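You operate a simulated robot arm through the tools that you are given. There is no shell and no other tool. Be economical: measure what you need, move in short steps, check, and stop when the job is done.

Carry out the task below with a simulated robot arm. There is one attempt and no reset: what you move stays moved.

## Task
Gauge the white and blue brackets; brush the thin one in its colour.
Fine: thin is under the film card's band; it stays put, the other goes in the green tray; probe and brush back. Set down upright: blue probe, green brush. A coat counts when it lies all over at full strength: go over it till it gets no stronger.

Only the result counts: the job must be done as asked and must still hold three seconds after the hand-in. Knocking over, shifting, dropping, spilling or breaking anything else fails it.

## Robot
A 7-joint arm with a two-finger parallel gripper, fixed in place. Base frame: the origin is at the foot of the arm, x ahead of it, y to its left, z up; the work surface is at about z = 0. Readings come in mm, rad, newtons and seconds.
With the tool pointing down near the work surface it reaches from about 240 to 620 mm from the base axis. Its first joint turns from -1.152 to 1.152 rad. Payload 2.6 kg.
Tool frame: the origin (TCP) lies between the finger pads and is the grasp point; the fingertips stand 30 mm ahead of it; z points along the fingers, y is the line along which they close. The gripper opens to 94 mm. The fingers are 28 mm wide and 10 mm thick; the gripper's body (50 by 96 mm) begins 55 mm behind the TCP.
Orientation is that of the tool frame in the base frame, as a unit quaternion [x, y, z, w]. With the fingers straight down and closing along the base's y, the tool's x points along the base's -x, its y along +y and its z along -z.

## Interface
- The arm moves only by the tool play_rows. Its argument "increments" is one flat list of numbers, 7 for each row, row after row: the turn, a rotation vector about the tool's x, y, z in units of 45 degrees (1.0 is 45 degrees), then the shift along the tool's x, y, z in units of 400 mm (1.0 is 400 mm), then the opening in per cent of the stroke, from 0 (shut) to 100 (fully open). In form: [ax, ay, az, tx, ty, tz, fingers, ax, ay, az, tx, ty, tz, fingers, ...]. A call has 1 to 20 rows; each row is the pose to reach, as a shift and turn from the pose commanded when the call began, along the tool's axes at that moment. A call with a number of a shift or a turn outside -1 to 1 is refused whole. Each row takes 0.2 s and may step no farther than 50 mm and 0.15 rad from the row before; otherwise, or with a gripper value out of range, the whole call is refused. A pose out of reach is approached as far as the arm can. The call stops where the force on the tool passes 40 N (or 10 N more than at its start, if that is more) or the arm is blocked; 0.2 s more then pass. The fingers move at their own pace (about 72 mm/s each) and stop on an object; they squeeze with about 38 N. The grip force told is the motor's: it shows also when the fingers shut on nothing. Time passes only in rows, and 0.2 s behind the last, so rows that repeat a pose let the fingers close. The reply holds the time, the measured pose of the TCP, the force on the tool along the base axes, the opening and the grip force, in the units named above and with some noise, with the torque about the TCP (base axes, N m) and any sound that the robot's microphone picked up.
- Cameras (640 x 400 px; columns grow to the right, rows downward): "scene" is fixed at [-22.7, 438.5, 531]; the picture's right is [-0.98, 0.19, 0.00], its down [0.18, 0.90, -0.40] and it looks along [-0.08, -0.39, -0.92] (base axes); focal length 214 px, centre (320, 200). "wrist" rides on the gripper at [76, 14, -103] in the tool frame; the picture's right is [-0.18, 0.98, 0.00], its down [-0.75, -0.14, -0.64] and it looks along [-0.63, -0.12, 0.77] (tool axes); focal length 243 px, centre (320, 200).
- snapshot(camera): a new picture of that camera. It takes no simulated time.
- point_at(camera, pixels): for up to 12 pixels [column, row] of the newest picture of that camera ("zoom" is the newest enlarged one), the place [x, y, z] in the base frame of the surface seen there, good to about 2 mm, but the place of the scene camera against the robot may be out by one fixed shift of up to 18 mm in any direction. It takes no simulated time.
- enlarge(camera, box): a new picture of the part [left, top, right, bottom] of that camera's present view, enlarged. It takes no simulated time.
- close_job(): hands the job in; it is judged then, once.

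Work in short steps. Measure before you move; look again where a grasp or a placing could have gone wrong, and mend it. You have 80 turns and 46 pictures in all, those below and enlarged ones among them. Open the gripper and draw the arm clear of the work before you hand the job in, unless the task says otherwise; then end with one line.

The tools are called after ">>>" as name(argument=value, ...) on one line, values as JSON. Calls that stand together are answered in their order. play_rows: Moves the arm, as the interface text tells. Its arguments: {"type":"object","properties":{"increments":{"type":"array","items":{"type":"number"}}},"required":["increments"]} The other tools are called the same way: snapshot (camera) takes a picture; point_at (camera, pixels) gives the place of the surface under pixels of a picture; enlarge (camera, box) takes an enlarged picture of a part of a camera's view; close_job () hands the job in.

At the start:

```text
clock: 0.0
tcp_pos: [227.2, 286.4, 431.6]
tcp_rot: [0.0, 1.0, 0.0, 0.001]
contact_force: [-0.4, 0.1, 0.4]
wrist_torque: [-0.01, 0.0, 0.02]
gripper_width: 93.9
grip_force: 0.0
```

scene: 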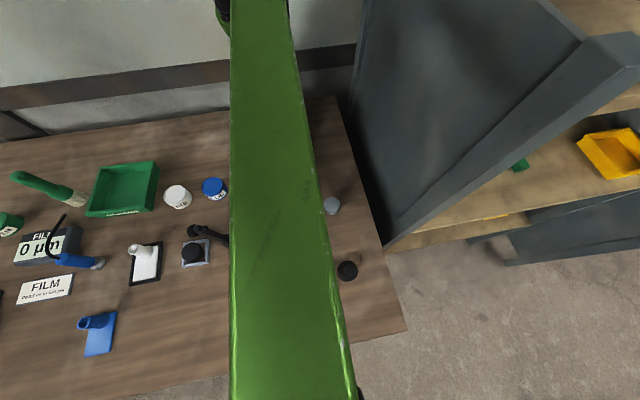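
wrist: 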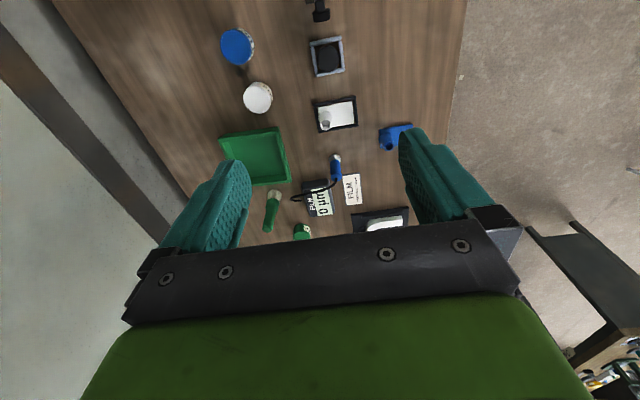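

The scene shows a gauge (0 µm) at (40,245), a film card (45,288), the brackets at (145,262) and (98,333), the brush at (45,190) and the tray at (125,190). I'll enlarge these areas.

>>> enlarge(camera="scene", box=[0, 150, 240, 360])

>>> enlarge(camera="wrist", box=[210, 0, 430, 240])

>>> enlarge(camera="scene", box=[10, 270, 80, 310])

```text
1.90 times, centred on (120, 255) of scene
```

zoom: 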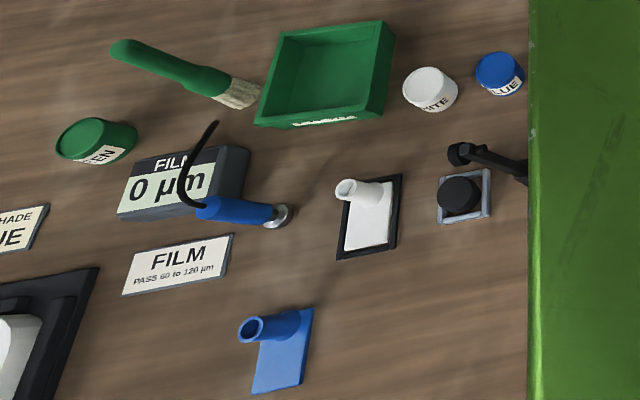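

```text
1.67 times, centred on (320, 120) of wrist
```

zoom: 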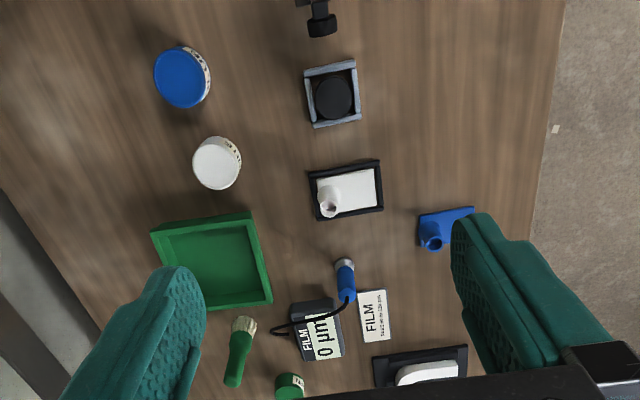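

```text
9.14 times, centred on (45, 290) of scene
```

zoom: 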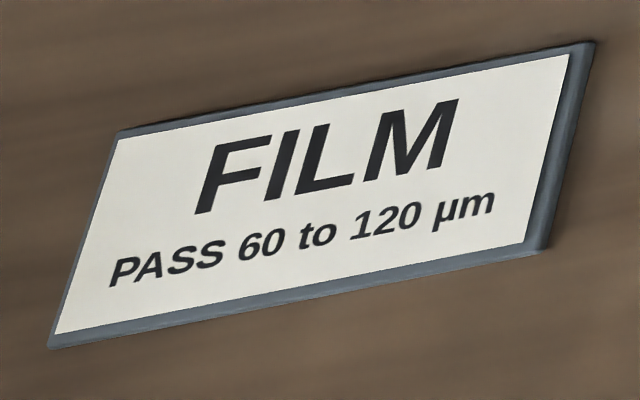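

The band is 60–120 µm. The brush and probe seem to be standing upright, since their axes point away from the camera's nadir. I'll measure the positions in the wrist view.

>>> point_at(camera="wrist", pixels=[[337, 158], [335, 180], [275, 193], [268, 230], [236, 45], [256, 97], [338, 113], [325, 126], [397, 131], [389, 144], [255, 160], [330, 58]])

>>> point_at(camera="scene", pixels=[[98, 264], [60, 257], [78, 200], [18, 177], [214, 185], [177, 193], [148, 265], [136, 250], [100, 340], [86, 322], [125, 187], [8, 222]])

>>> enlarge(camera="scene", box=[0, 240, 60, 380])

```text
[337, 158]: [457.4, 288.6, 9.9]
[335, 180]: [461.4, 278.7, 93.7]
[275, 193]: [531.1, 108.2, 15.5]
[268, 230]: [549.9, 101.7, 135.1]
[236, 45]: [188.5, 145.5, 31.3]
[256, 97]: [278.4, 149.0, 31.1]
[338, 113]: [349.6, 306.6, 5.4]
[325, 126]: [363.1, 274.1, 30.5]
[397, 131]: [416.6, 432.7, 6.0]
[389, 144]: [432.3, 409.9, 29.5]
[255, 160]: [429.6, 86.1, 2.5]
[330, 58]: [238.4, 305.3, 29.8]
```

```text
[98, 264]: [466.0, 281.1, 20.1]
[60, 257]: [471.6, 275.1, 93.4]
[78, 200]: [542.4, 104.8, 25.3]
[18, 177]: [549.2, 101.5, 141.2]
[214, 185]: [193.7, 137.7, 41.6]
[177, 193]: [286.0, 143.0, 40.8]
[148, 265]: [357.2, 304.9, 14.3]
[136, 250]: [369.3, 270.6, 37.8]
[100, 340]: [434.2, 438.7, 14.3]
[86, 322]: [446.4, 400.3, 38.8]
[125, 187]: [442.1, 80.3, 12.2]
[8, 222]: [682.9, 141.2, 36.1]
```

```text
2.86 times, centred on (30, 310) of scene
```

zoom: 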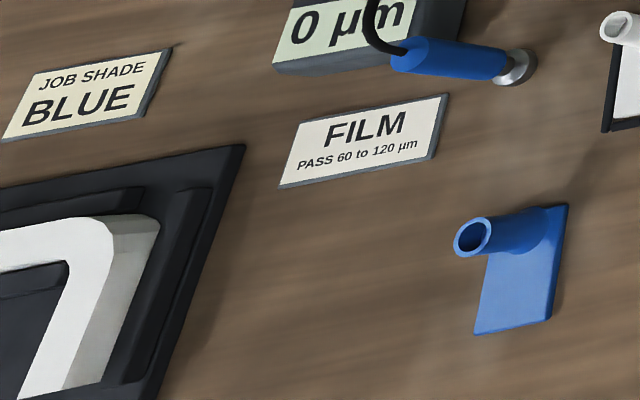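

The scene frame is offset about (+10,-5,+9) from the wrist frame. I'll take closer views of the pots, the thing at (195,250) and the meter.

>>> enlarge(camera="scene", box=[150, 165, 240, 275])

>>> enlarge(camera="scene", box=[0, 160, 110, 280])

>>> enlarge(camera="scene", box=[70, 235, 165, 365])

```text
3.64 times, centred on (195, 220) of scene
```

zoom: 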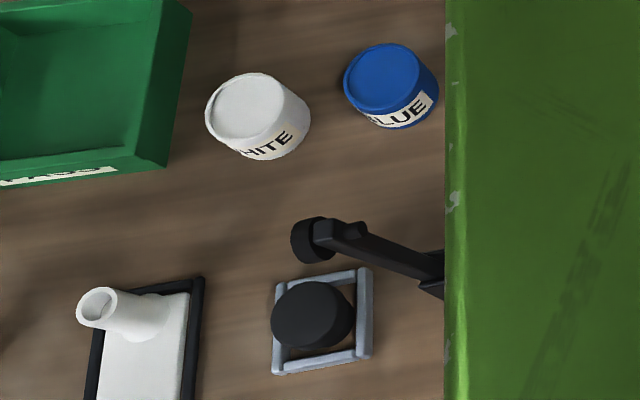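

```text
3.33 times, centred on (55, 220) of scene
```

zoom: 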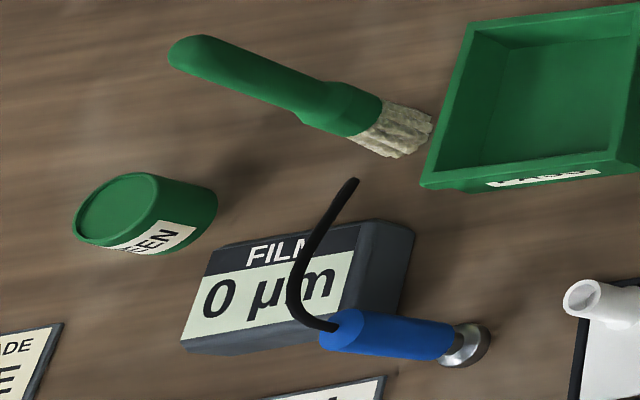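

```text
3.08 times, centred on (118, 300) of scene
```

zoom: 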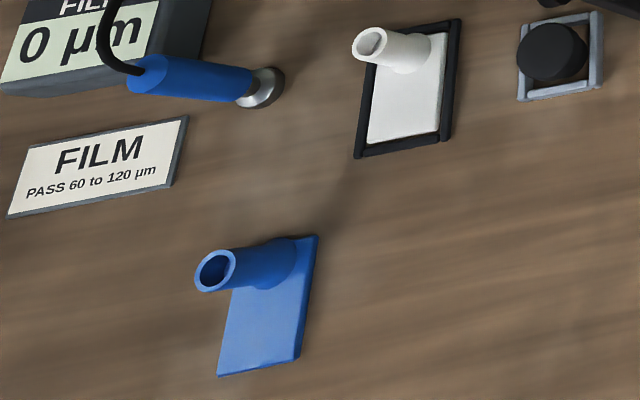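

Probe axis is near (461,282), with its top at about z 95. I'll move to above (400,282,250) for a closer wrist look.

>>> play_rows(increments=[0, 0, 0, -0.0721, -0.0017, 0.0754, 100, 0, 0, 0, -0.1442, -0.0033, 0.1508, 100, 0, 0, 0, -0.2163, -0.005, 0.2263, 100, 0, 0, 0, -0.2883, -0.0067, 0.3017, 100, 0, 0, 0, -0.3604, -0.0083, 0.3771, 100, 0, 0, 0, -0.4325, -0.01, 0.4525, 100, 0, 0, 0, -0.4325, -0.01, 0.4525, 100])

>>> snapshot(camera="wrist")

```text
clock: 1.6
tcp_pos: [400.3, 281.3, 248.1]
tcp_rot: [0.0, 1.0, 0.0, 0.0]
contact_force: [0.7, 0.5, 0.7]
wrist_torque: [-0.02, 0.03, 0.01]
gripper_width: 93.9
grip_force: 0.0
```

```text
36 pictures are left
```

wrist: 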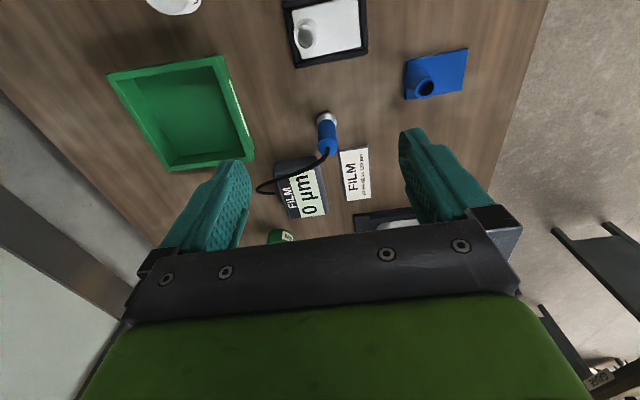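

Here I can measure the probe (tip 325,117; top 328,150), the brackets, the meter and the tray.

>>> point_at(camera="wrist", pixels=[[316, 118], [335, 118], [319, 145], [338, 145], [328, 151], [328, 135], [275, 165], [315, 160], [285, 5], [363, 2], [367, 48], [294, 66]])

>>> point_at(camera="wrist", pixels=[[404, 100], [466, 90], [467, 50], [407, 62], [424, 88], [304, 40], [325, 25], [345, 25], [446, 62], [108, 73], [218, 57], [170, 171]])

>>> enlarge(camera="wrist", box=[270, 0, 480, 130])

```text
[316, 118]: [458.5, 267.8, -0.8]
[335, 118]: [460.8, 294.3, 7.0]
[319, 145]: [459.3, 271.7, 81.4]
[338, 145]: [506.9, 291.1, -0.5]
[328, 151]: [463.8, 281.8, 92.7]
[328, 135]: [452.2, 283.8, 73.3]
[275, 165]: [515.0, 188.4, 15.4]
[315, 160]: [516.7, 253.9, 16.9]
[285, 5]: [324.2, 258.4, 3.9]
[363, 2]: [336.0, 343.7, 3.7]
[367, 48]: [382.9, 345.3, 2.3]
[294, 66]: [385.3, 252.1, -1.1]
```

```text
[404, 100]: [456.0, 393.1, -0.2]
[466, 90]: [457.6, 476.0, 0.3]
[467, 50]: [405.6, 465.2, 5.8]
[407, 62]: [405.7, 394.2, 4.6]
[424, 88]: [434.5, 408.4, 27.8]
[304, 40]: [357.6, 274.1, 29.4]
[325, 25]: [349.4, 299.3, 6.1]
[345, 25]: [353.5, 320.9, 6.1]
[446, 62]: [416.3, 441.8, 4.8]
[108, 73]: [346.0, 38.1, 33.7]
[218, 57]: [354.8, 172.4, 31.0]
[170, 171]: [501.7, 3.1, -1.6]
```

```text
3.05 times, centred on (375, 65) of wrist
```

zoom: 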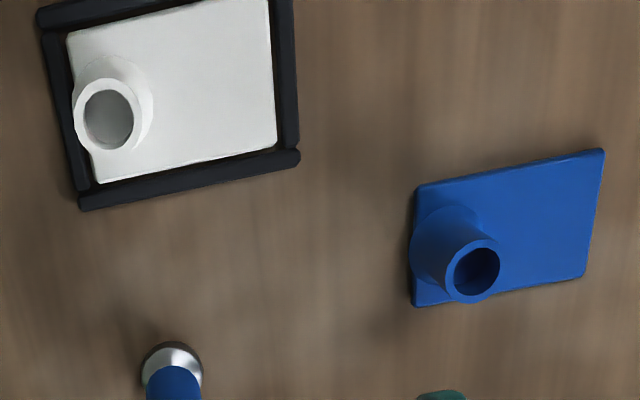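

Probe axis is about (463,282), diameter around 22. I'll move over it and descend to TCP z≈66 with the fingers straddling it.

>>> play_rows(increments=[0, 0, 0, -0.08, 0, 0, 100, 0, 0, 0, -0.1575, 0.0015, 0, 100, 0, 0, 0, -0.1575, 0.0015, 0.1, 100, 0, 0, 0, -0.1575, 0.0015, 0.2, 100, 0, 0, 0, -0.1575, 0.0015, 0.3, 100, 0, 0, 0, -0.1575, 0.0015, 0.4, 100, 0, 0, 0, -0.1575, 0.0015, 0.455, 100, 0, 0, 0, -0.1575, 0.0015, 0.455, 100])

>>> snapshot(camera="wrist")

```text
clock: 3.4
tcp_pos: [464.2, 282.9, 67.8]
tcp_rot: [0.0, 1.0, 0.001, 0.0]
contact_force: [0.4, 0.2, -0.4]
wrist_torque: [0.03, -0.04, 0.02]
gripper_width: 93.9
grip_force: 0.2
```

```text
34 pictures are left
```

wrist: 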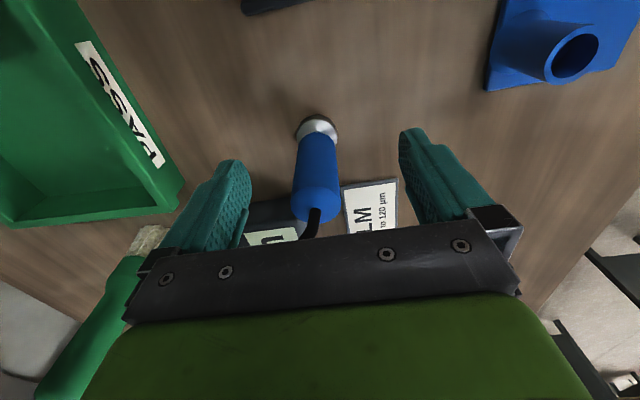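

The probe (318,180) sits between the fingers. I'll close on it.

>>> play_rows(increments=[0, 0, 0, 0, 0, 0, 40, 0, 0, 0, 0, 0, 0, 10, 0, 0, 0, 0, 0, 0, 0, 0, 0, 0, 0, 0, 0, 0, 0, 0, 0, 0, 0, 0, 0])

```text
clock: 4.6
tcp_pos: [464.9, 282.5, 67.4]
tcp_rot: [0.0, 1.0, 0.001, -0.001]
contact_force: [0.0, 0.3, -0.5]
wrist_torque: [0.02, 0.0, -0.03]
gripper_width: 24.0
grip_force: 38.2
```

Gripped at 24 mm. I'll lift 60 mm and carry it over the free face of the blue bracket (432,447), then hover at z≈82.

>>> play_rows(increments=[0, 0, 0, 0, 0, -0.075, 0, 0, 0, 0, 0, 0, -0.15, 0, 0, 0, 0, 0.02, 0.103, -0.15, 0, 0, 0, 0, 0.04, 0.206, -0.15, 0, 0, 0, 0, 0.06, 0.309, -0.15, 0, 0, 0, 0, 0.081, 0.411, -0.15, 0, 0, 0, 0, 0.081, 0.411, -0.09, 0, 0, 0, 0, 0.081, 0.411, -0.04, 0, 0, 0, 0, 0.081, 0.411, -0.04, 0])

>>> snapshot(camera="wrist")

```text
clock: 6.6
tcp_pos: [426.9, 446.9, 82.8]
tcp_rot: [-0.001, 1.0, 0.001, 0.0]
contact_force: [-0.8, -0.1, -1.5]
wrist_torque: [0.0, 0.01, -0.01]
gripper_width: 23.9
grip_force: 37.8
out of reach, approached as far as the arm can: row 6, 7, 8, 9
```

```text
33 pictures are left
```

wrist: 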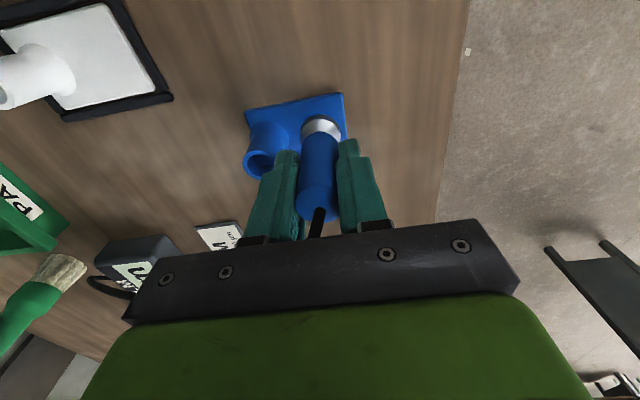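

The tip is over the blue plate at (320,128). The arm is at its reach limit, so I'll come in 4 mm and descend gently.

>>> play_rows(increments=[0, 0, 0, 0.01, -0.01, 0.01, 0, 0, 0, 0, 0.01, -0.01, 0.018, 0, 0, 0, 0, 0.01, -0.01, 0.02, 0, 0, 0, 0, 0.01, -0.01, 0.021, 0])

```text
clock: 7.6
tcp_pos: [426.0, 447.9, 75.1]
tcp_rot: [0.0, 1.0, 0.0, 0.0]
contact_force: [-0.4, -0.2, -1.5]
wrist_torque: [-0.02, 0.03, 0.01]
gripper_width: 23.9
grip_force: 37.9
out of reach, approached as far as the arm can: row 1, 2, 3, 4
```

Still just at the limit. I'll ease 6 mm inward and lower by another 1.5 mm.

>>> play_rows(increments=[0, 0, 0, 0.014, -0.014, 0.0, 0, 0, 0, 0, 0.014, -0.014, 0.002, 0, 0, 0, 0, 0.014, -0.014, 0.004, 0])

>>> enlarge(camera="scene", box=[0, 200, 170, 360])

```text
clock: 8.4
tcp_pos: [426.4, 446.7, 76.9]
tcp_rot: [0.001, 1.0, 0.001, -0.001]
contact_force: [1.4, 0.6, -0.9]
wrist_torque: [-0.01, 0.02, 0.01]
gripper_width: 23.6
grip_force: 38.7
out of reach, approached as far as the arm can: row 1, 2, 3
```

```text
2.50 times, centred on (85, 280) of scene
```

zoom: 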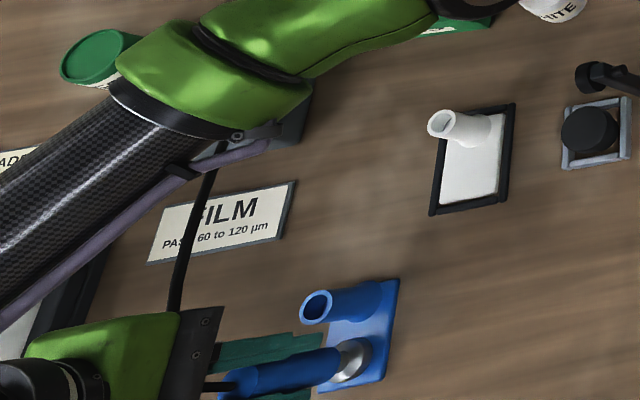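

The pose doesn't respond near the limit. I'll raise it a little and move inward towards (419,440) to get free of the reach limit.

>>> play_rows(increments=[0, 0, 0, 0, 0, -0.02, 0, 0, 0, 0, 0.01, -0.01, -0.02, 0, 0, 0, 0, 0.018, -0.018, -0.02, 0, 0, 0, 0, 0.018, -0.018, -0.02, 0])

```text
clock: 9.4
tcp_pos: [425.8, 447.3, 85.8]
tcp_rot: [0.0, 1.0, 0.0, -0.001]
contact_force: [0.3, 0.2, -0.6]
wrist_torque: [0.03, 0.01, -0.04]
gripper_width: 24.0
grip_force: 37.7
out of reach, approached as far as the arm can: row 2, 3, 4
```

Pure lift works but inward moves don't, so this is some joint limit. I'll test small separate moves: +x, then -y.

>>> play_rows(increments=[0, 0, 0, -0.015, 0, 0, 0, 0, 0, 0, -0.015, 0, 0, 0, 0, 0, 0, 0, -0.03, 0, 0, 0, 0, 0, 0, -0.03, 0, 0])

```text
clock: 10.4
tcp_pos: [425.8, 434.3, 86.5]
tcp_rot: [0.0, 1.0, 0.002, 0.0]
contact_force: [0.4, 0.1, -1.5]
wrist_torque: [0.01, 0.01, -0.03]
gripper_width: 24.0
grip_force: 38.3
out of reach, approached as far as the arm can: row 1, 2
```

Moving -y freed it; I'm now at (426,434). I'll nudge to (423,440) and descend to z≈75.

>>> play_rows(increments=[0, 0, 0, 0.007, 0.014, 0, 0, 0, 0, 0, 0.007, 0.014, 0.015, 0, 0, 0, 0, 0.007, 0.014, 0.028, 0, 0, 0, 0, 0.007, 0.014, 0.028, 0])

```text
clock: 11.4
tcp_pos: [422.3, 441.9, 74.0]
tcp_rot: [0.0, 1.0, 0.001, 0.0]
contact_force: [-1.1, -0.1, -0.9]
wrist_torque: [0.03, 0.01, 0.01]
gripper_width: 24.0
grip_force: 37.7
```

Free motion now, at (422,442,74). I'll lower in 1 mm steps.

>>> play_rows(increments=[0, 0, 0, 0, 0, 0.0025, 0, 0, 0, 0, 0, 0, 0.005, 0, 0, 0, 0, 0, 0, 0.005, 0])

```text
clock: 12.2
tcp_pos: [421.7, 442.0, 74.3]
tcp_rot: [0.0, 1.0, 0.002, 0.0]
contact_force: [-2.8, 0.2, 7.8]
wrist_torque: [-0.05, 0.2, -0.07]
gripper_width: 24.1
grip_force: 38.2
```

Contact at about 8 N. I'll look at the meter, in the wrist view near (130,260) and in the scene.

>>> enlarge(camera="wrist", box=[0, 60, 400, 310])

>>> enlarge(camera="scene", box=[0, 200, 140, 330])

```text
1.60 times, centred on (200, 185) of wrist
```

zoom: 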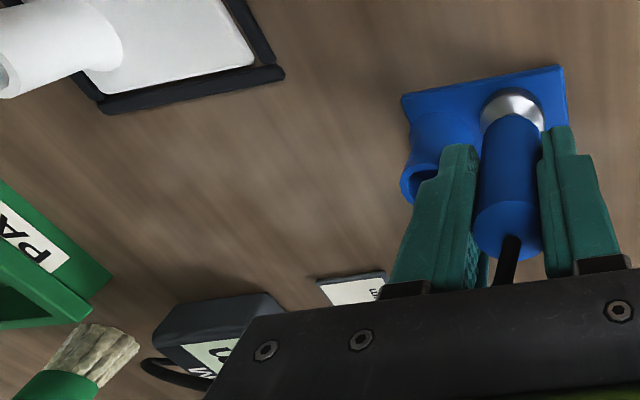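

```text
3.08 times, centred on (70, 265) of scene
```

zoom: 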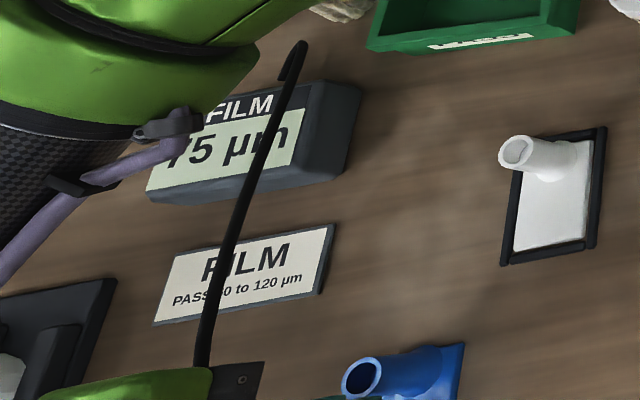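

The blue bracket reads "75 µm", which is not under 60. I'll lift and go to the white plate (354,313).

>>> play_rows(increments=[0, 0, 0, 0, 0, -0.06, 0, 0, 0, 0, 0, 0, -0.12, 0, 0, 0, 0, 0.0425, -0.08, -0.12, 0, 0, 0, 0, 0.085, -0.16, -0.12, 0, 0, 0, 0, 0.1275, -0.24, -0.12, 0, 0, 0, 0, 0.17, -0.322, -0.12, 0, 0, 0, 0, 0.17, -0.322, -0.06, 0, 0, 0, 0, 0.17, -0.322, -0.01, 0, 0, 0, 0, 0.17, -0.322, -0.01, 0])

>>> snapshot(camera="wrist")

```text
clock: 14.2
tcp_pos: [354.7, 311.8, 74.8]
tcp_rot: [0.0, 1.0, 0.001, 0.0]
contact_force: [0.4, -0.2, -0.8]
wrist_torque: [0.01, 0.0, 0.01]
gripper_width: 24.0
grip_force: 37.6
```

```text
29 pictures are left
```

wrist: 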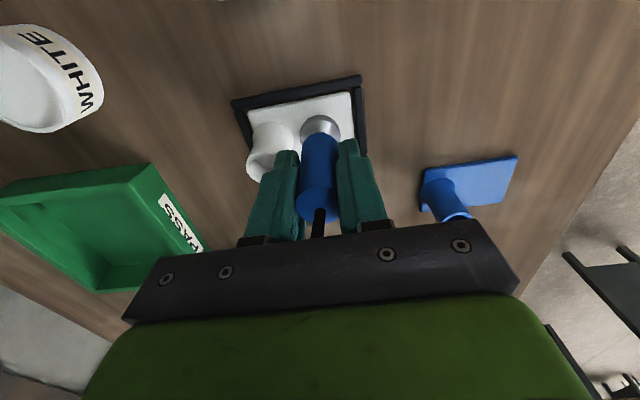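

The tip is over the white plate (320,127). I'll lower in 1 mm steps.

>>> play_rows(increments=[0, 0, 0, 0, 0, 0.0025, 0, 0, 0, 0, 0, 0, 0.005, 0, 0, 0, 0, 0, 0, 0.0065, 0, 0, 0, 0, 0, 0, 0.0065, 0])

>>> enlarge(camera="scene", box=[0, 200, 180, 330])

```text
clock: 15.2
tcp_pos: [353.6, 312.1, 73.4]
tcp_rot: [0.0, 1.0, 0.002, 0.0]
contact_force: [-3.8, 1.4, 8.7]
wrist_torque: [-0.04, 0.21, -0.02]
gripper_width: 24.1
grip_force: 38.0
```

```text
3.08 times, centred on (90, 265) of scene
```

zoom: 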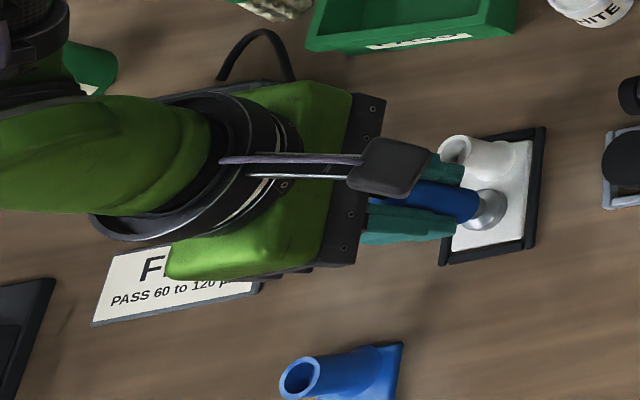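

The meter is hidden. I'll lift and step aside to see whether it holds the reading.

>>> play_rows(increments=[0, 0, 0, 0, 0, -0.06, 0, 0, 0, 0, 0, 0, -0.12, 0, 0, 0, 0, 0, 0.1, -0.12, 0, 0, 0, 0, 0, 0.2, -0.12, 0])

>>> enlarge(camera="scene", box=[0, 200, 180, 330])

```text
clock: 16.2
tcp_pos: [357.1, 389.9, 121.9]
tcp_rot: [0.0, 1.0, 0.001, 0.0]
contact_force: [-0.5, -0.6, -1.2]
wrist_torque: [-0.06, 0.0, 0.0]
gripper_width: 24.0
grip_force: 37.9
```

```text
3.08 times, centred on (90, 265) of scene
```

zoom: 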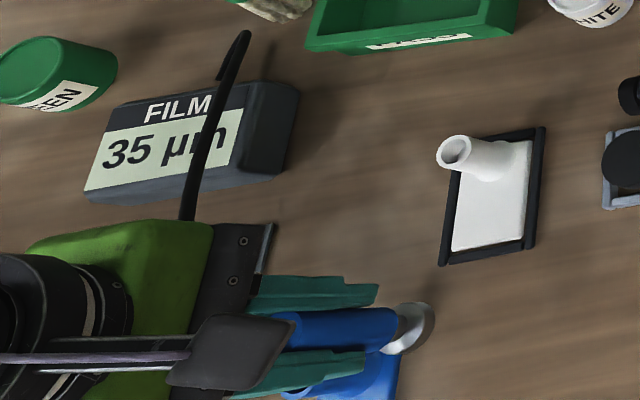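

White reads 35 µm, so it is thin: white stays and gets brushed white, and blue goes to the tray. I'll return the probe above (464.5,282.5).

>>> play_rows(increments=[0, 0, 0, -0.068, -0.07, 0, 0, 0, 0, 0, -0.136, -0.14, 0, 0, 0, 0, 0, -0.204, -0.21, 0, 0, 0, 0, 0, -0.274, -0.273, 0, 0, 0, 0, 0, -0.274, -0.273, 0.06, 0, 0, 0, 0, -0.274, -0.273, 0.1, 0, 0, 0, 0, -0.274, -0.273, 0.1, 0])

>>> snapshot(camera="wrist")

```text
clock: 17.8
tcp_pos: [464.6, 283.7, 80.7]
tcp_rot: [0.0, 1.0, 0.001, 0.0]
contact_force: [0.2, -0.6, -1.2]
wrist_torque: [0.01, 0.01, -0.01]
gripper_width: 24.0
grip_force: 38.3
```

```text
26 pictures are left
```

wrist: 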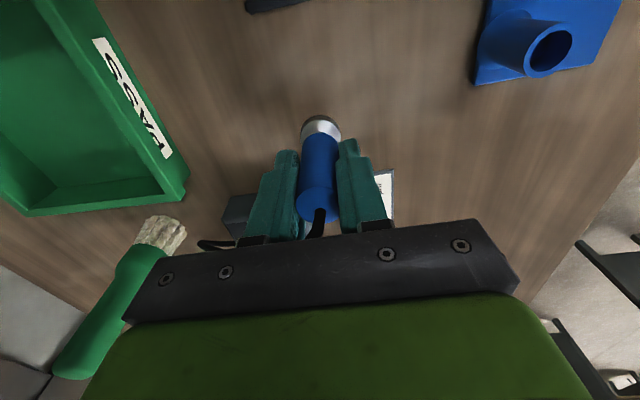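

Position matches. I'll lower to touch the table.

>>> play_rows(increments=[0, 0, 0, 0, -0.002, 0.02, 0, 0, 0, 0, 0, -0.002, 0.03, 0, 0, 0, 0, 0, -0.002, 0.034, 0, 0, 0, 0, 0, -0.002, 0.034, 0])

```text
clock: 18.8
tcp_pos: [466.4, 282.5, 68.8]
tcp_rot: [0.002, 1.0, 0.001, 0.0]
contact_force: [-2.3, -1.7, 5.6]
wrist_torque: [-0.16, 0.07, -0.06]
gripper_width: 24.0
grip_force: 37.8
```

Contact is 5.6 N, so it is on the table. I'll release and rise.

>>> play_rows(increments=[0, 0, 0, 0, 0, 0, 40, 0, 0, 0, 0, 0, 0, 100, 0, 0, 0, 0, 0, 0, 100, 0, 0, 0, 0, 0, 0, 100, 0, 0, 0, 0, 0, -0.1, 100, 0, 0, 0, 0, 0, -0.2, 100, 0, 0, 0, 0, 0, -0.3, 100, 0, 0, 0, 0, 0, -0.4, 100])

>>> snapshot(camera="wrist")

```text
clock: 20.6
tcp_pos: [464.8, 280.5, 227.4]
tcp_rot: [0.0, 1.0, 0.001, -0.002]
contact_force: [0.6, -0.4, 0.2]
wrist_torque: [0.0, -0.01, 0.02]
gripper_width: 94.0
grip_force: 0.1
```

```text
25 pictures are left
```

wrist: 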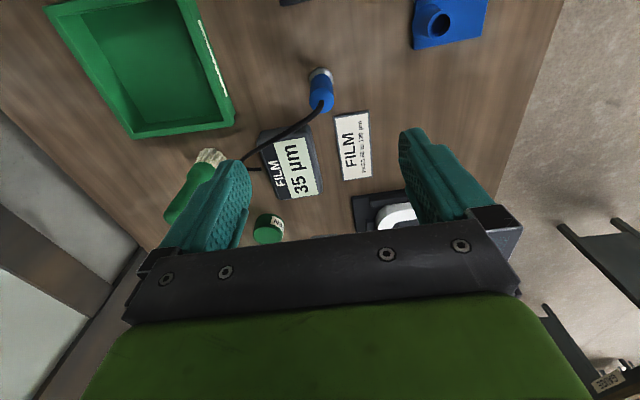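

The probe stands at (320,90). Next is the blue bracket's tube near (433,409); I'll approach for a measuring view.

>>> play_rows(increments=[0, 0, 0, 0.04, 0.08, 0.0, 100, 0, 0, 0, 0.08, 0.16, 0.02, 100, 0, 0, 0, 0.12, 0.24, 0.08, 100, 0, 0, 0, 0.1625, 0.32, 0.15, 100, 0, 0, 0, 0.1625, 0.32, 0.21, 100, 0, 0, 0, 0.1625, 0.32, 0.21, 100])

>>> snapshot(camera="wrist")

```text
clock: 22.0
tcp_pos: [399.3, 409.7, 143.6]
tcp_rot: [0.0, 1.0, 0.0, 0.0]
contact_force: [0.1, 0.5, 0.3]
wrist_torque: [-0.02, 0.0, 0.0]
gripper_width: 94.0
grip_force: 0.2
```

```text
24 pictures are left
```

wrist: 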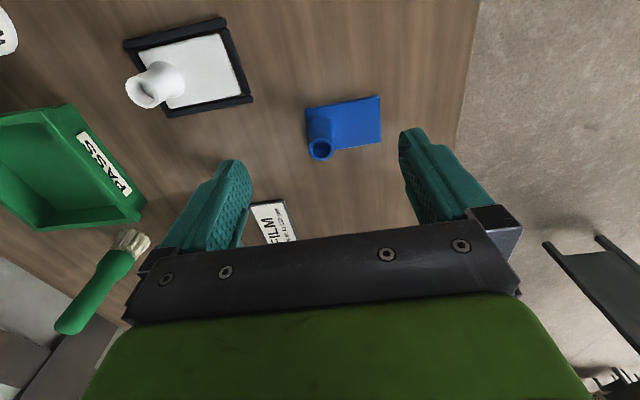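

Measuring the tube rim near (320,148), the brush, and the tray interior.

>>> point_at(camera="wrist", pixels=[[309, 149], [334, 149], [321, 139], [321, 158], [317, 130], [381, 96], [381, 142], [306, 108], [60, 170], [120, 190], [62, 110], [130, 240]])

>>> enlarge(camera="wrist", box=[280, 80, 400, 180])

```text
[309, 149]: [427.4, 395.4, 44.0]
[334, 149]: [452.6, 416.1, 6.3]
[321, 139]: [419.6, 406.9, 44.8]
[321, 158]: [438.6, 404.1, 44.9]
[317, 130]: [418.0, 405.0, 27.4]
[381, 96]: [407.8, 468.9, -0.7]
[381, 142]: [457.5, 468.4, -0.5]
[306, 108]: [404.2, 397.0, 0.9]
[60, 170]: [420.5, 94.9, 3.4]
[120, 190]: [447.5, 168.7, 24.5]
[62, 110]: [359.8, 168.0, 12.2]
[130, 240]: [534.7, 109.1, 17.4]
```

```text
4.00 times, centred on (340, 130) of wrist
```

zoom: 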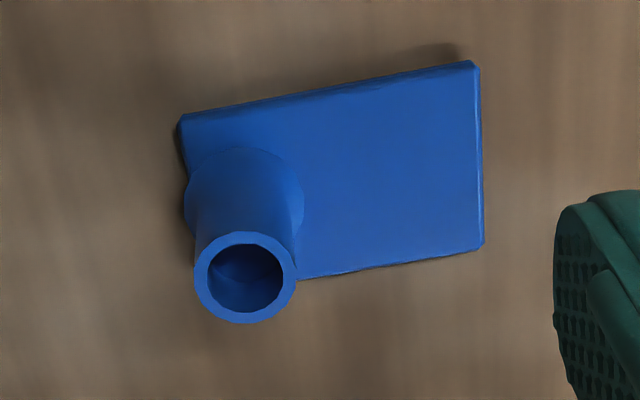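

Tube axis is (429,406), top at z 45, diameter about 20. I'll descend to TCP z 45, close and check.

>>> play_rows(increments=[0, 0, 0, -0.075, -0.009, 0.0, 100, 0, 0, 0, -0.075, -0.009, 0.1, 100, 0, 0, 0, -0.075, -0.009, 0.19, 100, 0, 0, 0, -0.075, -0.009, 0.246, 100, 0, 0, 0, -0.075, -0.009, 0.246, 100, 0, 0, 0, -0.075, -0.009, 0.246, 40, 0, 0, 0, -0.075, -0.009, 0.246, 0, 0, 0, 0, -0.075, -0.009, 0.246, 0, 0, 0, 0, -0.075, -0.009, 0.246, 0, 0, 0, 0, -0.075, -0.009, 0.246, 0])

```text
clock: 24.2
tcp_pos: [430.6, 406.1, 44.5]
tcp_rot: [0.0, 1.0, 0.0, 0.0]
contact_force: [-0.4, 0.4, 0.4]
wrist_torque: [-0.02, -0.01, 0.0]
gripper_width: 22.8
grip_force: 37.8
```

Gripped at 22.8 mm. I'll lift 104 mm and carry it over x≈380 (clear of the probe) to above the tray's side.

>>> play_rows(increments=[0, 0, 0, 0, 0, -0.08, 0, 0, 0, 0, 0, 0, -0.17, 0, 0, 0, 0, 0.03, 0, -0.26, 0, 0, 0, 0, 0.125, 0, -0.26, 0, 0, 0, 0, 0.125, -0.11, -0.26, 0, 0, 0, 0, 0.125, -0.22, -0.26, 0, 0, 0, 0, 0.125, -0.33, -0.26, 0, 0, 0, 0, 0.125, -0.44, -0.26, 0, 0, 0, 0, 0.125, -0.55, -0.26, 0, 0, 0, 0, 0.125, -0.66, -0.26, 0, 0, 0, 0, 0.125, -0.77, -0.26, 0, 0, 0, 0, 0.125, -0.8275, -0.26, 0, 0, 0, 0, 0.125, -0.8275, -0.26, 0])

>>> snapshot(camera="wrist")

>>> enlarge(camera="scene", box=[0, 130, 240, 360])

```text
clock: 27.0
tcp_pos: [379.2, 75.3, 148.2]
tcp_rot: [0.0, 1.0, 0.001, 0.0]
contact_force: [0.0, 0.0, -0.5]
wrist_torque: [-0.04, 0.01, -0.02]
gripper_width: 22.8
grip_force: 38.1
```

```text
22 pictures are left
```

wrist: 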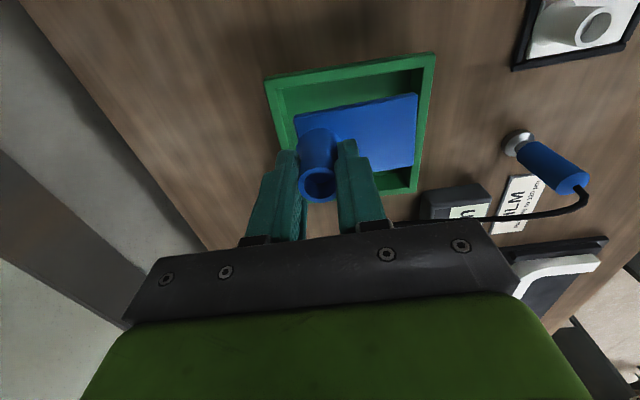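

```text
1.74 times, centred on (120, 245) of scene
```

zoom: 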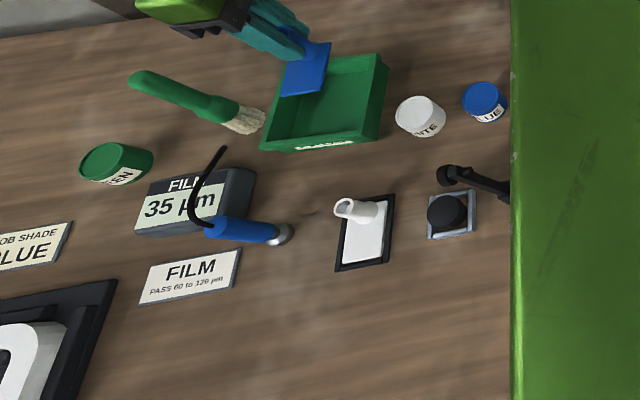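

Measuring the tray rim corners (263,77), (436,54), (416,190) and its inner floor.

>>> point_at(camera="wrist", pixels=[[267, 78], [433, 55], [413, 190], [279, 88], [424, 68], [290, 135], [345, 100], [417, 130]])

>>> point_at(camera="zoom", pixels=[[388, 58], [380, 140], [262, 150], [343, 90], [375, 68], [275, 138], [310, 125]])

```text
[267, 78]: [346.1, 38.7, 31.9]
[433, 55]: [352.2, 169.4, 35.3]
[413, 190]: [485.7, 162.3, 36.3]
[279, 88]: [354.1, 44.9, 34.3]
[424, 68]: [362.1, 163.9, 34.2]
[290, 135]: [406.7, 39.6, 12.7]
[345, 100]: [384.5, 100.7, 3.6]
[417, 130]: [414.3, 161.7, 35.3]
```

```text
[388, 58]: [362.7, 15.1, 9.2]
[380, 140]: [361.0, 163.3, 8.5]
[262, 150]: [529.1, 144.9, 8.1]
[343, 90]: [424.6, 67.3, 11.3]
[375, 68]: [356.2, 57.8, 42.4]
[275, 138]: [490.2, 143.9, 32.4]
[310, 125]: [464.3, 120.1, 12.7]
```

Inside of the tray is about x 356–480, y 46–160. I'll put the tube at (420,84) and lower to just above the floor.

>>> play_rows(increments=[0, 0, 0, -0.1025, 0.0225, 0, 0, 0, 0, 0, -0.1025, 0.0225, 0.1, 0, 0, 0, 0, -0.1025, 0.0225, 0.18, 0, 0, 0, 0, -0.1025, 0.0225, 0.235, 0, 0, 0, 0, -0.1025, 0.0225, 0.243, 0, 0, 0, 0, -0.1025, 0.0225, 0.248, 0, 0, 0, 0, -0.1025, 0.0225, 0.248, 0])

```text
clock: 28.6
tcp_pos: [422.7, 85.3, 51.8]
tcp_rot: [0.0, 1.0, 0.002, 0.002]
contact_force: [-8.4, -1.8, 27.9]
wrist_torque: [-0.38, 0.28, -0.12]
gripper_width: 22.9
grip_force: 38.1
```

On the floor (firm). I'll ease up 2 mm, open to 40 %, and rise.

>>> play_rows(increments=[0, 0, 0, 0, 0, -0.006, 0, 0, 0, 0, 0, 0, -0.006, 30, 0, 0, 0, 0, 0, -0.006, 42, 0, 0, 0, 0, 0, -0.006, 42, 0, 0, 0, 0, 0, -0.08, 42, 0, 0, 0, 0, 0, -0.18, 42, 0, 0, 0, 0, 0, -0.28, 60, 0, 0, 0, 0, 0, -0.38, 80, 0, 0, 0, 0, 0, -0.48, 100, 0, 0, 0, 0, 0, -0.48, 100])

>>> snapshot(camera="wrist")

```text
clock: 30.8
tcp_pos: [422.8, 83.8, 244.1]
tcp_rot: [0.0, 1.0, 0.001, 0.0]
contact_force: [0.1, 1.8, -0.6]
wrist_torque: [0.01, -0.02, 0.02]
gripper_width: 94.1
grip_force: 0.0
```

```text
20 pictures are left
```

wrist: 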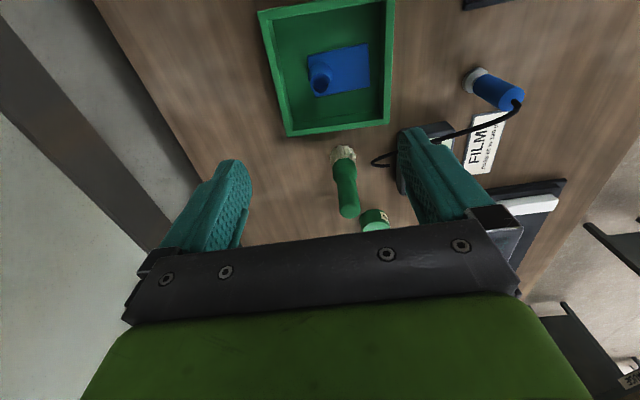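

The bracket lies flat in the tray (338,70). I'll measure the brush now.

>>> point_at(camera="wrist", pixels=[[342, 148], [332, 154], [355, 152], [334, 170], [356, 170], [344, 180], [347, 200], [349, 211], [338, 205], [358, 203], [375, 215]])

>>> enlarge(camera="wrist", box=[290, 120, 420, 235])

```text
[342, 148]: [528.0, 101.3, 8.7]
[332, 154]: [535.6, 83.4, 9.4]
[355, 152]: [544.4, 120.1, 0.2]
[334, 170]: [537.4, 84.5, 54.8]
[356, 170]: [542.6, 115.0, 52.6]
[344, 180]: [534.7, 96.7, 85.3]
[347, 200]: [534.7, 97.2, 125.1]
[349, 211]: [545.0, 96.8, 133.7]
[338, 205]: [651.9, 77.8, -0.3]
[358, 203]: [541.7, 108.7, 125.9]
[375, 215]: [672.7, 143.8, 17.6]
```

```text
3.48 times, centred on (355, 178) of wrist
```

zoom: 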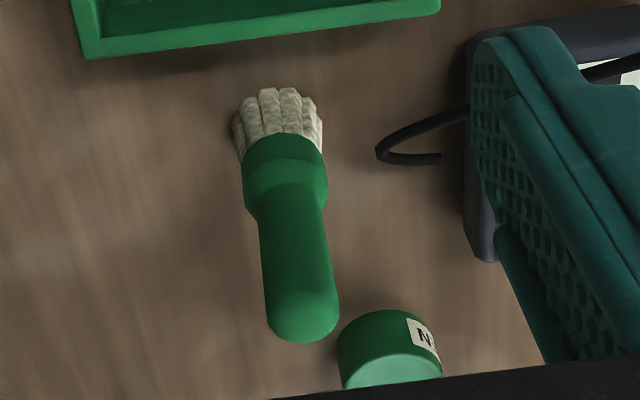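

Brush axis is about (545.5,98), with the handle at z 65–137. I'll go over it and descend to TCP z 105 with a 60 % opening.

>>> play_rows(increments=[0, 0, 0, -0.1, 0.0175, 0, 60, 0, 0, 0, -0.2, 0.035, 0, 60, 0, 0, 0, -0.3075, 0.035, 0, 60, 0, 0, 0, -0.3075, 0.035, 0.09, 60, 0, 0, 0, -0.3075, 0.035, 0.12, 60, 0, 0, 0, -0.3075, 0.035, 0.12, 60])

>>> snapshot(camera="wrist")

```text
clock: 32.2
tcp_pos: [542.6, 100.4, 194.0]
tcp_rot: [0.0, 1.0, 0.001, -0.001]
contact_force: [0.0, 0.7, -1.2]
wrist_torque: [0.02, 0.03, -0.01]
gripper_width: 56.5
grip_force: 0.0
```

```text
18 pictures are left
```

wrist: 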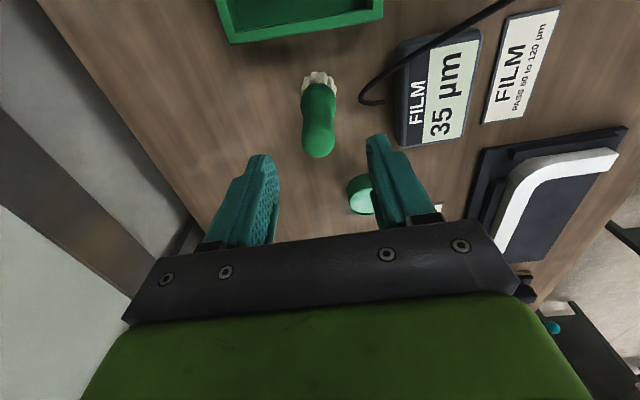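

Refining the brush axis from this closer view.

>>> point_at(camera="wrist", pixels=[[318, 156], [306, 145], [332, 145], [318, 135], [303, 97], [335, 97], [319, 75]])

```text
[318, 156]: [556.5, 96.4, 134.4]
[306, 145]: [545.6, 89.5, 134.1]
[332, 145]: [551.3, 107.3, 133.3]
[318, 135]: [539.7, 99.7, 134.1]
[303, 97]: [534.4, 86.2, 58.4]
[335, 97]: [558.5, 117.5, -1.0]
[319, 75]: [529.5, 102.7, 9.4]
```

Axis is about (548,98.5). I'll correct by +5/-2, descend to z 105 and close.

>>> play_rows(increments=[0, 0, 0, -0.0125, -0.004, 0.04, 60, 0, 0, 0, -0.0125, -0.004, 0.13, 60, 0, 0, 0, -0.0125, -0.004, 0.2225, 60, 0, 0, 0, -0.0125, -0.004, 0.2225, 60, 0, 0, 0, -0.0125, -0.004, 0.2225, 30, 0, 0, 0, -0.0125, -0.004, 0.2225, 0, 0, 0, 0, -0.0125, -0.004, 0.2225, 0, 0, 0, 0, -0.0125, -0.004, 0.2225, 0])

```text
clock: 34.0
tcp_pos: [545.9, 95.9, 103.7]
tcp_rot: [0.001, 1.0, 0.0, 0.0]
contact_force: [0.1, 0.6, -0.3]
wrist_torque: [0.02, 0.01, 0.01]
gripper_width: 25.3
grip_force: 38.2
```

Gripped at 25.3 mm; home is (546,96,104). I'll lift 130 mm and carry it above the white pot (278,149).

>>> play_rows(increments=[0, 0, 0, 0, 0, -0.1, 0, 0, 0, 0, 0, 0, -0.2, 0, 0, 0, 0, 0, 0, -0.32, 0, 0, 0, 0, 0.1, 0.02, -0.32, 0, 0, 0, 0, 0.2, 0.04, -0.32, 0, 0, 0, 0, 0.3, 0.06, -0.32, 0, 0, 0, 0, 0.4, 0.08, -0.32, 0, 0, 0, 0, 0.5, 0.1, -0.32, 0, 0, 0, 0, 0.6, 0.12, -0.32, 0, 0, 0, 0, 0.67, 0.1325, -0.32, 0, 0, 0, 0, 0.67, 0.1325, -0.32, 0])

>>> snapshot(camera="wrist")

```text
clock: 36.4
tcp_pos: [278.2, 151.1, 233.5]
tcp_rot: [0.0, 1.0, 0.001, 0.0]
contact_force: [0.5, 1.0, -0.9]
wrist_torque: [0.03, 0.0, 0.01]
gripper_width: 25.3
grip_force: 37.7
```

```text
17 pictures are left
```

wrist: 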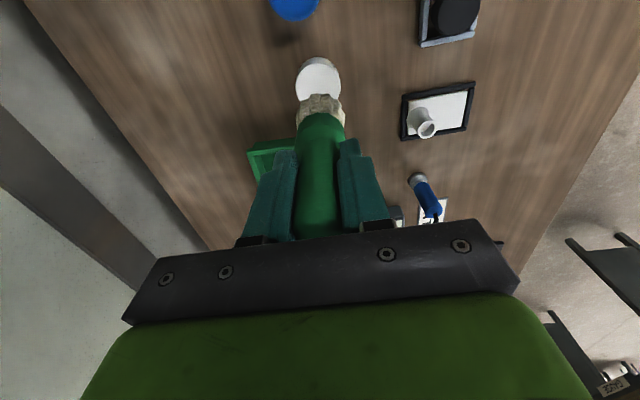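

Measuring the pot rim and the paint surface around (318,78), plus the white plate from here.

>>> point_at(camera="wrist", pixels=[[296, 79], [341, 77], [318, 59], [318, 66], [318, 78], [318, 88], [405, 98], [468, 90], [465, 125], [400, 136], [426, 128], [418, 113]])

>>> enlarge(camera="wrist", box=[270, 40, 370, 130])

```text
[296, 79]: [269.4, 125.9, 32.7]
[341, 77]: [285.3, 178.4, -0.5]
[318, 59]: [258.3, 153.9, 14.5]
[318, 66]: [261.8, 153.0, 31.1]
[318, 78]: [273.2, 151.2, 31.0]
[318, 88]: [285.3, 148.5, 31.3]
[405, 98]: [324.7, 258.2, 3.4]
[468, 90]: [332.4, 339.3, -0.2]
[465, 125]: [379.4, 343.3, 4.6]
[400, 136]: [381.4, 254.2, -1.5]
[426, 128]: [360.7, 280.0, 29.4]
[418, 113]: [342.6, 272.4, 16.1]
```

```text
4.44 times, centred on (320, 85) of wrist
```

zoom: 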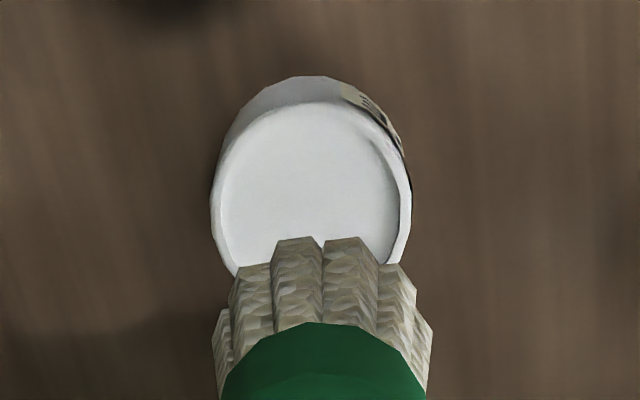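

Pot centre is about (282,150), paint surface z 31, inner radius about 23. I'll shift slightly and descend until the bristles are near the paint (TCP ≈138).

>>> play_rows(increments=[0, 0, 0, -0.005, -0.003, 0.1, 0, 0, 0, 0, -0.005, -0.003, 0.2, 0, 0, 0, 0, -0.005, -0.003, 0.238, 0, 0, 0, 0, -0.005, -0.003, 0.238, 0])

>>> enlarge(camera="wrist", box=[220, 20, 420, 180])

>>> enlarge(camera="scene", box=[120, 140, 240, 280])

```text
clock: 37.4
tcp_pos: [281.2, 149.1, 140.2]
tcp_rot: [0.0, 1.0, 0.001, -0.001]
contact_force: [-0.1, -0.7, -2.1]
wrist_torque: [0.0, 0.0, 0.0]
gripper_width: 25.2
grip_force: 38.4
```

```text
2.50 times, centred on (320, 100) of wrist
```

zoom: 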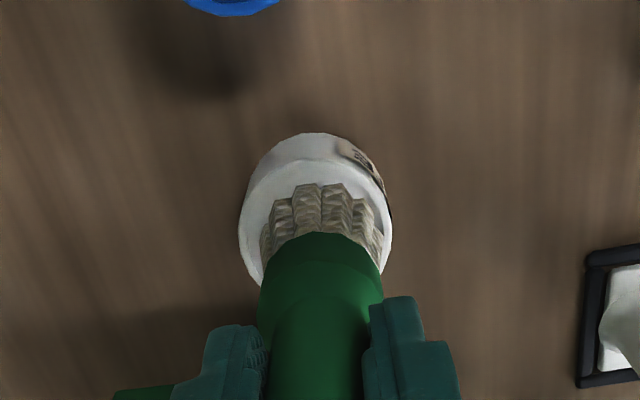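

```text
2.86 times, centred on (180, 210) of scene
```

zoom: 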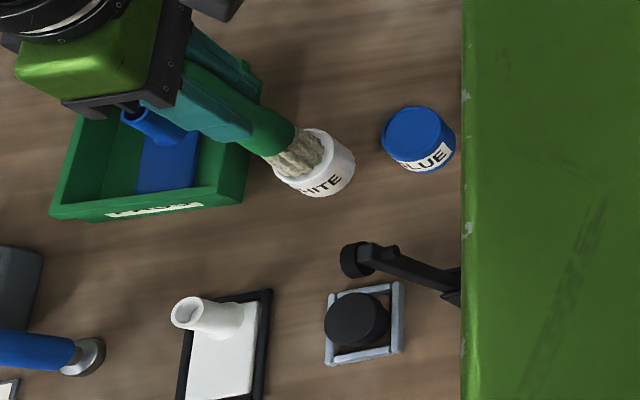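

Well centred. I'll lower into the paint in small steps.

>>> play_rows(increments=[0, 0, 0, 0, 0, 0.01, 0, 0, 0, 0, 0, 0, 0.015, 0, 0, 0, 0, 0, 0, 0.02, 0, 0, 0, 0, 0, 0, 0.02, 0])

```text
clock: 38.4
tcp_pos: [283.8, 150.2, 131.3]
tcp_rot: [0.0, 1.0, 0.002, 0.003]
contact_force: [2.0, -0.5, 32.2]
wrist_torque: [-0.22, -0.42, 0.01]
gripper_width: 25.3
grip_force: 38.1
```

The paint surface gives contact (32 N), so I'll lift straight away and check the bristles.

>>> play_rows(increments=[0, 0, 0, 0, 0, -0.01, 0, 0, 0, 0, 0, 0, -0.1, 0, 0, 0, 0, 0, 0, -0.2, 0, 0, 0, 0, 0, 0, -0.2, 0])

>>> enlarge(camera="wrist", box=[220, 20, 420, 180])

```text
clock: 39.4
tcp_pos: [281.5, 148.9, 207.7]
tcp_rot: [0.0, 1.0, 0.001, -0.001]
contact_force: [0.1, -0.2, -1.6]
wrist_torque: [0.01, -0.01, 0.0]
gripper_width: 25.4
grip_force: 38.8
```

```text
2.50 times, centred on (320, 100) of wrist
```

zoom: 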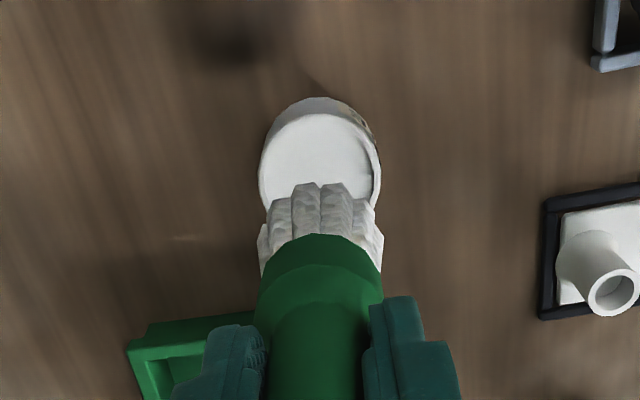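

The bristles are white. I'll get an enlarged view of the white plate from here to measure its corners.

>>> enlarge(camera="wrist", box=[420, 70, 540, 160])

```text
4.44 times, centred on (480, 115) of wrist
```

zoom: 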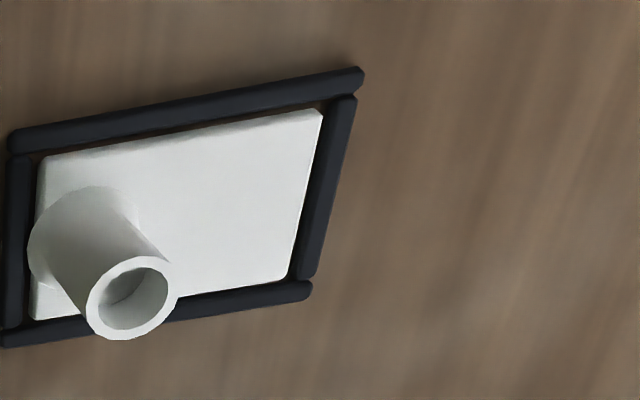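

>>> point_at(camera="zoom", pixels=[[46, 160], [317, 114], [285, 274], [36, 314], [200, 190], [88, 300], [177, 297], [130, 260], [130, 336], [30, 240], [340, 180], [180, 113]])

```text
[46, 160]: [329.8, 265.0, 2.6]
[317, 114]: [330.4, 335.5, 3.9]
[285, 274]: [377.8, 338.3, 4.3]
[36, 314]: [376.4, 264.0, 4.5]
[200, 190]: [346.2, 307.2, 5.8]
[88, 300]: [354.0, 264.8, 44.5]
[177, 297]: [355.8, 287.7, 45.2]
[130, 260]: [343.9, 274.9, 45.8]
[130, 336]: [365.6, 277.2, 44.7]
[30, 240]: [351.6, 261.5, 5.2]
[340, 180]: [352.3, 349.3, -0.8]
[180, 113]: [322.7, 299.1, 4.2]
```

Plate spans x 329–379, y 263–339; tube axis (354.5,276), radius 11. I'll move over (352,322) and come down just above it.

>>> play_rows(increments=[0, 0, 0, -0.035, 0.0865, 0, 0, 0, 0, 0, -0.07, 0.173, 0, 0, 0, 0, 0, -0.105, 0.2595, 0, 0, 0, 0, 0, -0.14, 0.346, 0, 0, 0, 0, 0, -0.176, 0.4325, 0, 0, 0, 0, 0, -0.176, 0.4325, 0.1, 0, 0, 0, 0, -0.176, 0.4325, 0.2, 0, 0, 0, 0, -0.176, 0.4325, 0.234, 0, 0, 0, 0, -0.176, 0.4325, 0.234, 0])

```text
clock: 41.4
tcp_pos: [351.9, 319.7, 116.9]
tcp_rot: [-0.001, 1.0, 0.001, 0.0]
contact_force: [0.1, 0.8, -0.6]
wrist_torque: [0.0, -0.01, -0.03]
gripper_width: 25.1
grip_force: 37.6
```

Lowering gently to find contact.

>>> play_rows(increments=[0, 0, 0, 0, 0, 0.01, 0, 0, 0, 0, 0, 0, 0.0125, 0, 0, 0, 0, 0, 0, 0.015, 0, 0, 0, 0, 0, 0, 0.015, 0])

```text
clock: 42.4
tcp_pos: [353.2, 320.9, 111.3]
tcp_rot: [0.0, 1.0, 0.001, 0.0]
contact_force: [-0.5, -0.5, -0.4]
wrist_torque: [0.0, 0.03, 0.0]
gripper_width: 25.2
grip_force: 38.1
```

>>> play_rows(increments=[0, 0, 0, 0, 0, 0.0025, 0, 0, 0, 0, 0, 0, 0.005, 0, 0, 0, 0, 0, 0, 0.005, 0])

```text
clock: 43.2
tcp_pos: [353.2, 322.2, 108.1]
tcp_rot: [0.0, 1.0, 0.001, 0.0]
contact_force: [-0.7, -0.2, -0.8]
wrist_torque: [0.0, -0.02, 0.01]
gripper_width: 25.0
grip_force: 38.2
```

No contact at 108 yet; going another 2 mm.

>>> play_rows(increments=[0, 0, 0, 0, 0, 0.0025, 0, 0, 0, 0, 0, 0, 0.005, 0, 0, 0, 0, 0, 0, 0.005, 0])

```text
clock: 44.0
tcp_pos: [353.3, 322.5, 106.7]
tcp_rot: [0.0, 1.0, 0.001, 0.001]
contact_force: [-0.7, -0.4, -0.2]
wrist_torque: [-0.01, -0.02, 0.01]
gripper_width: 25.7
grip_force: 38.3
```

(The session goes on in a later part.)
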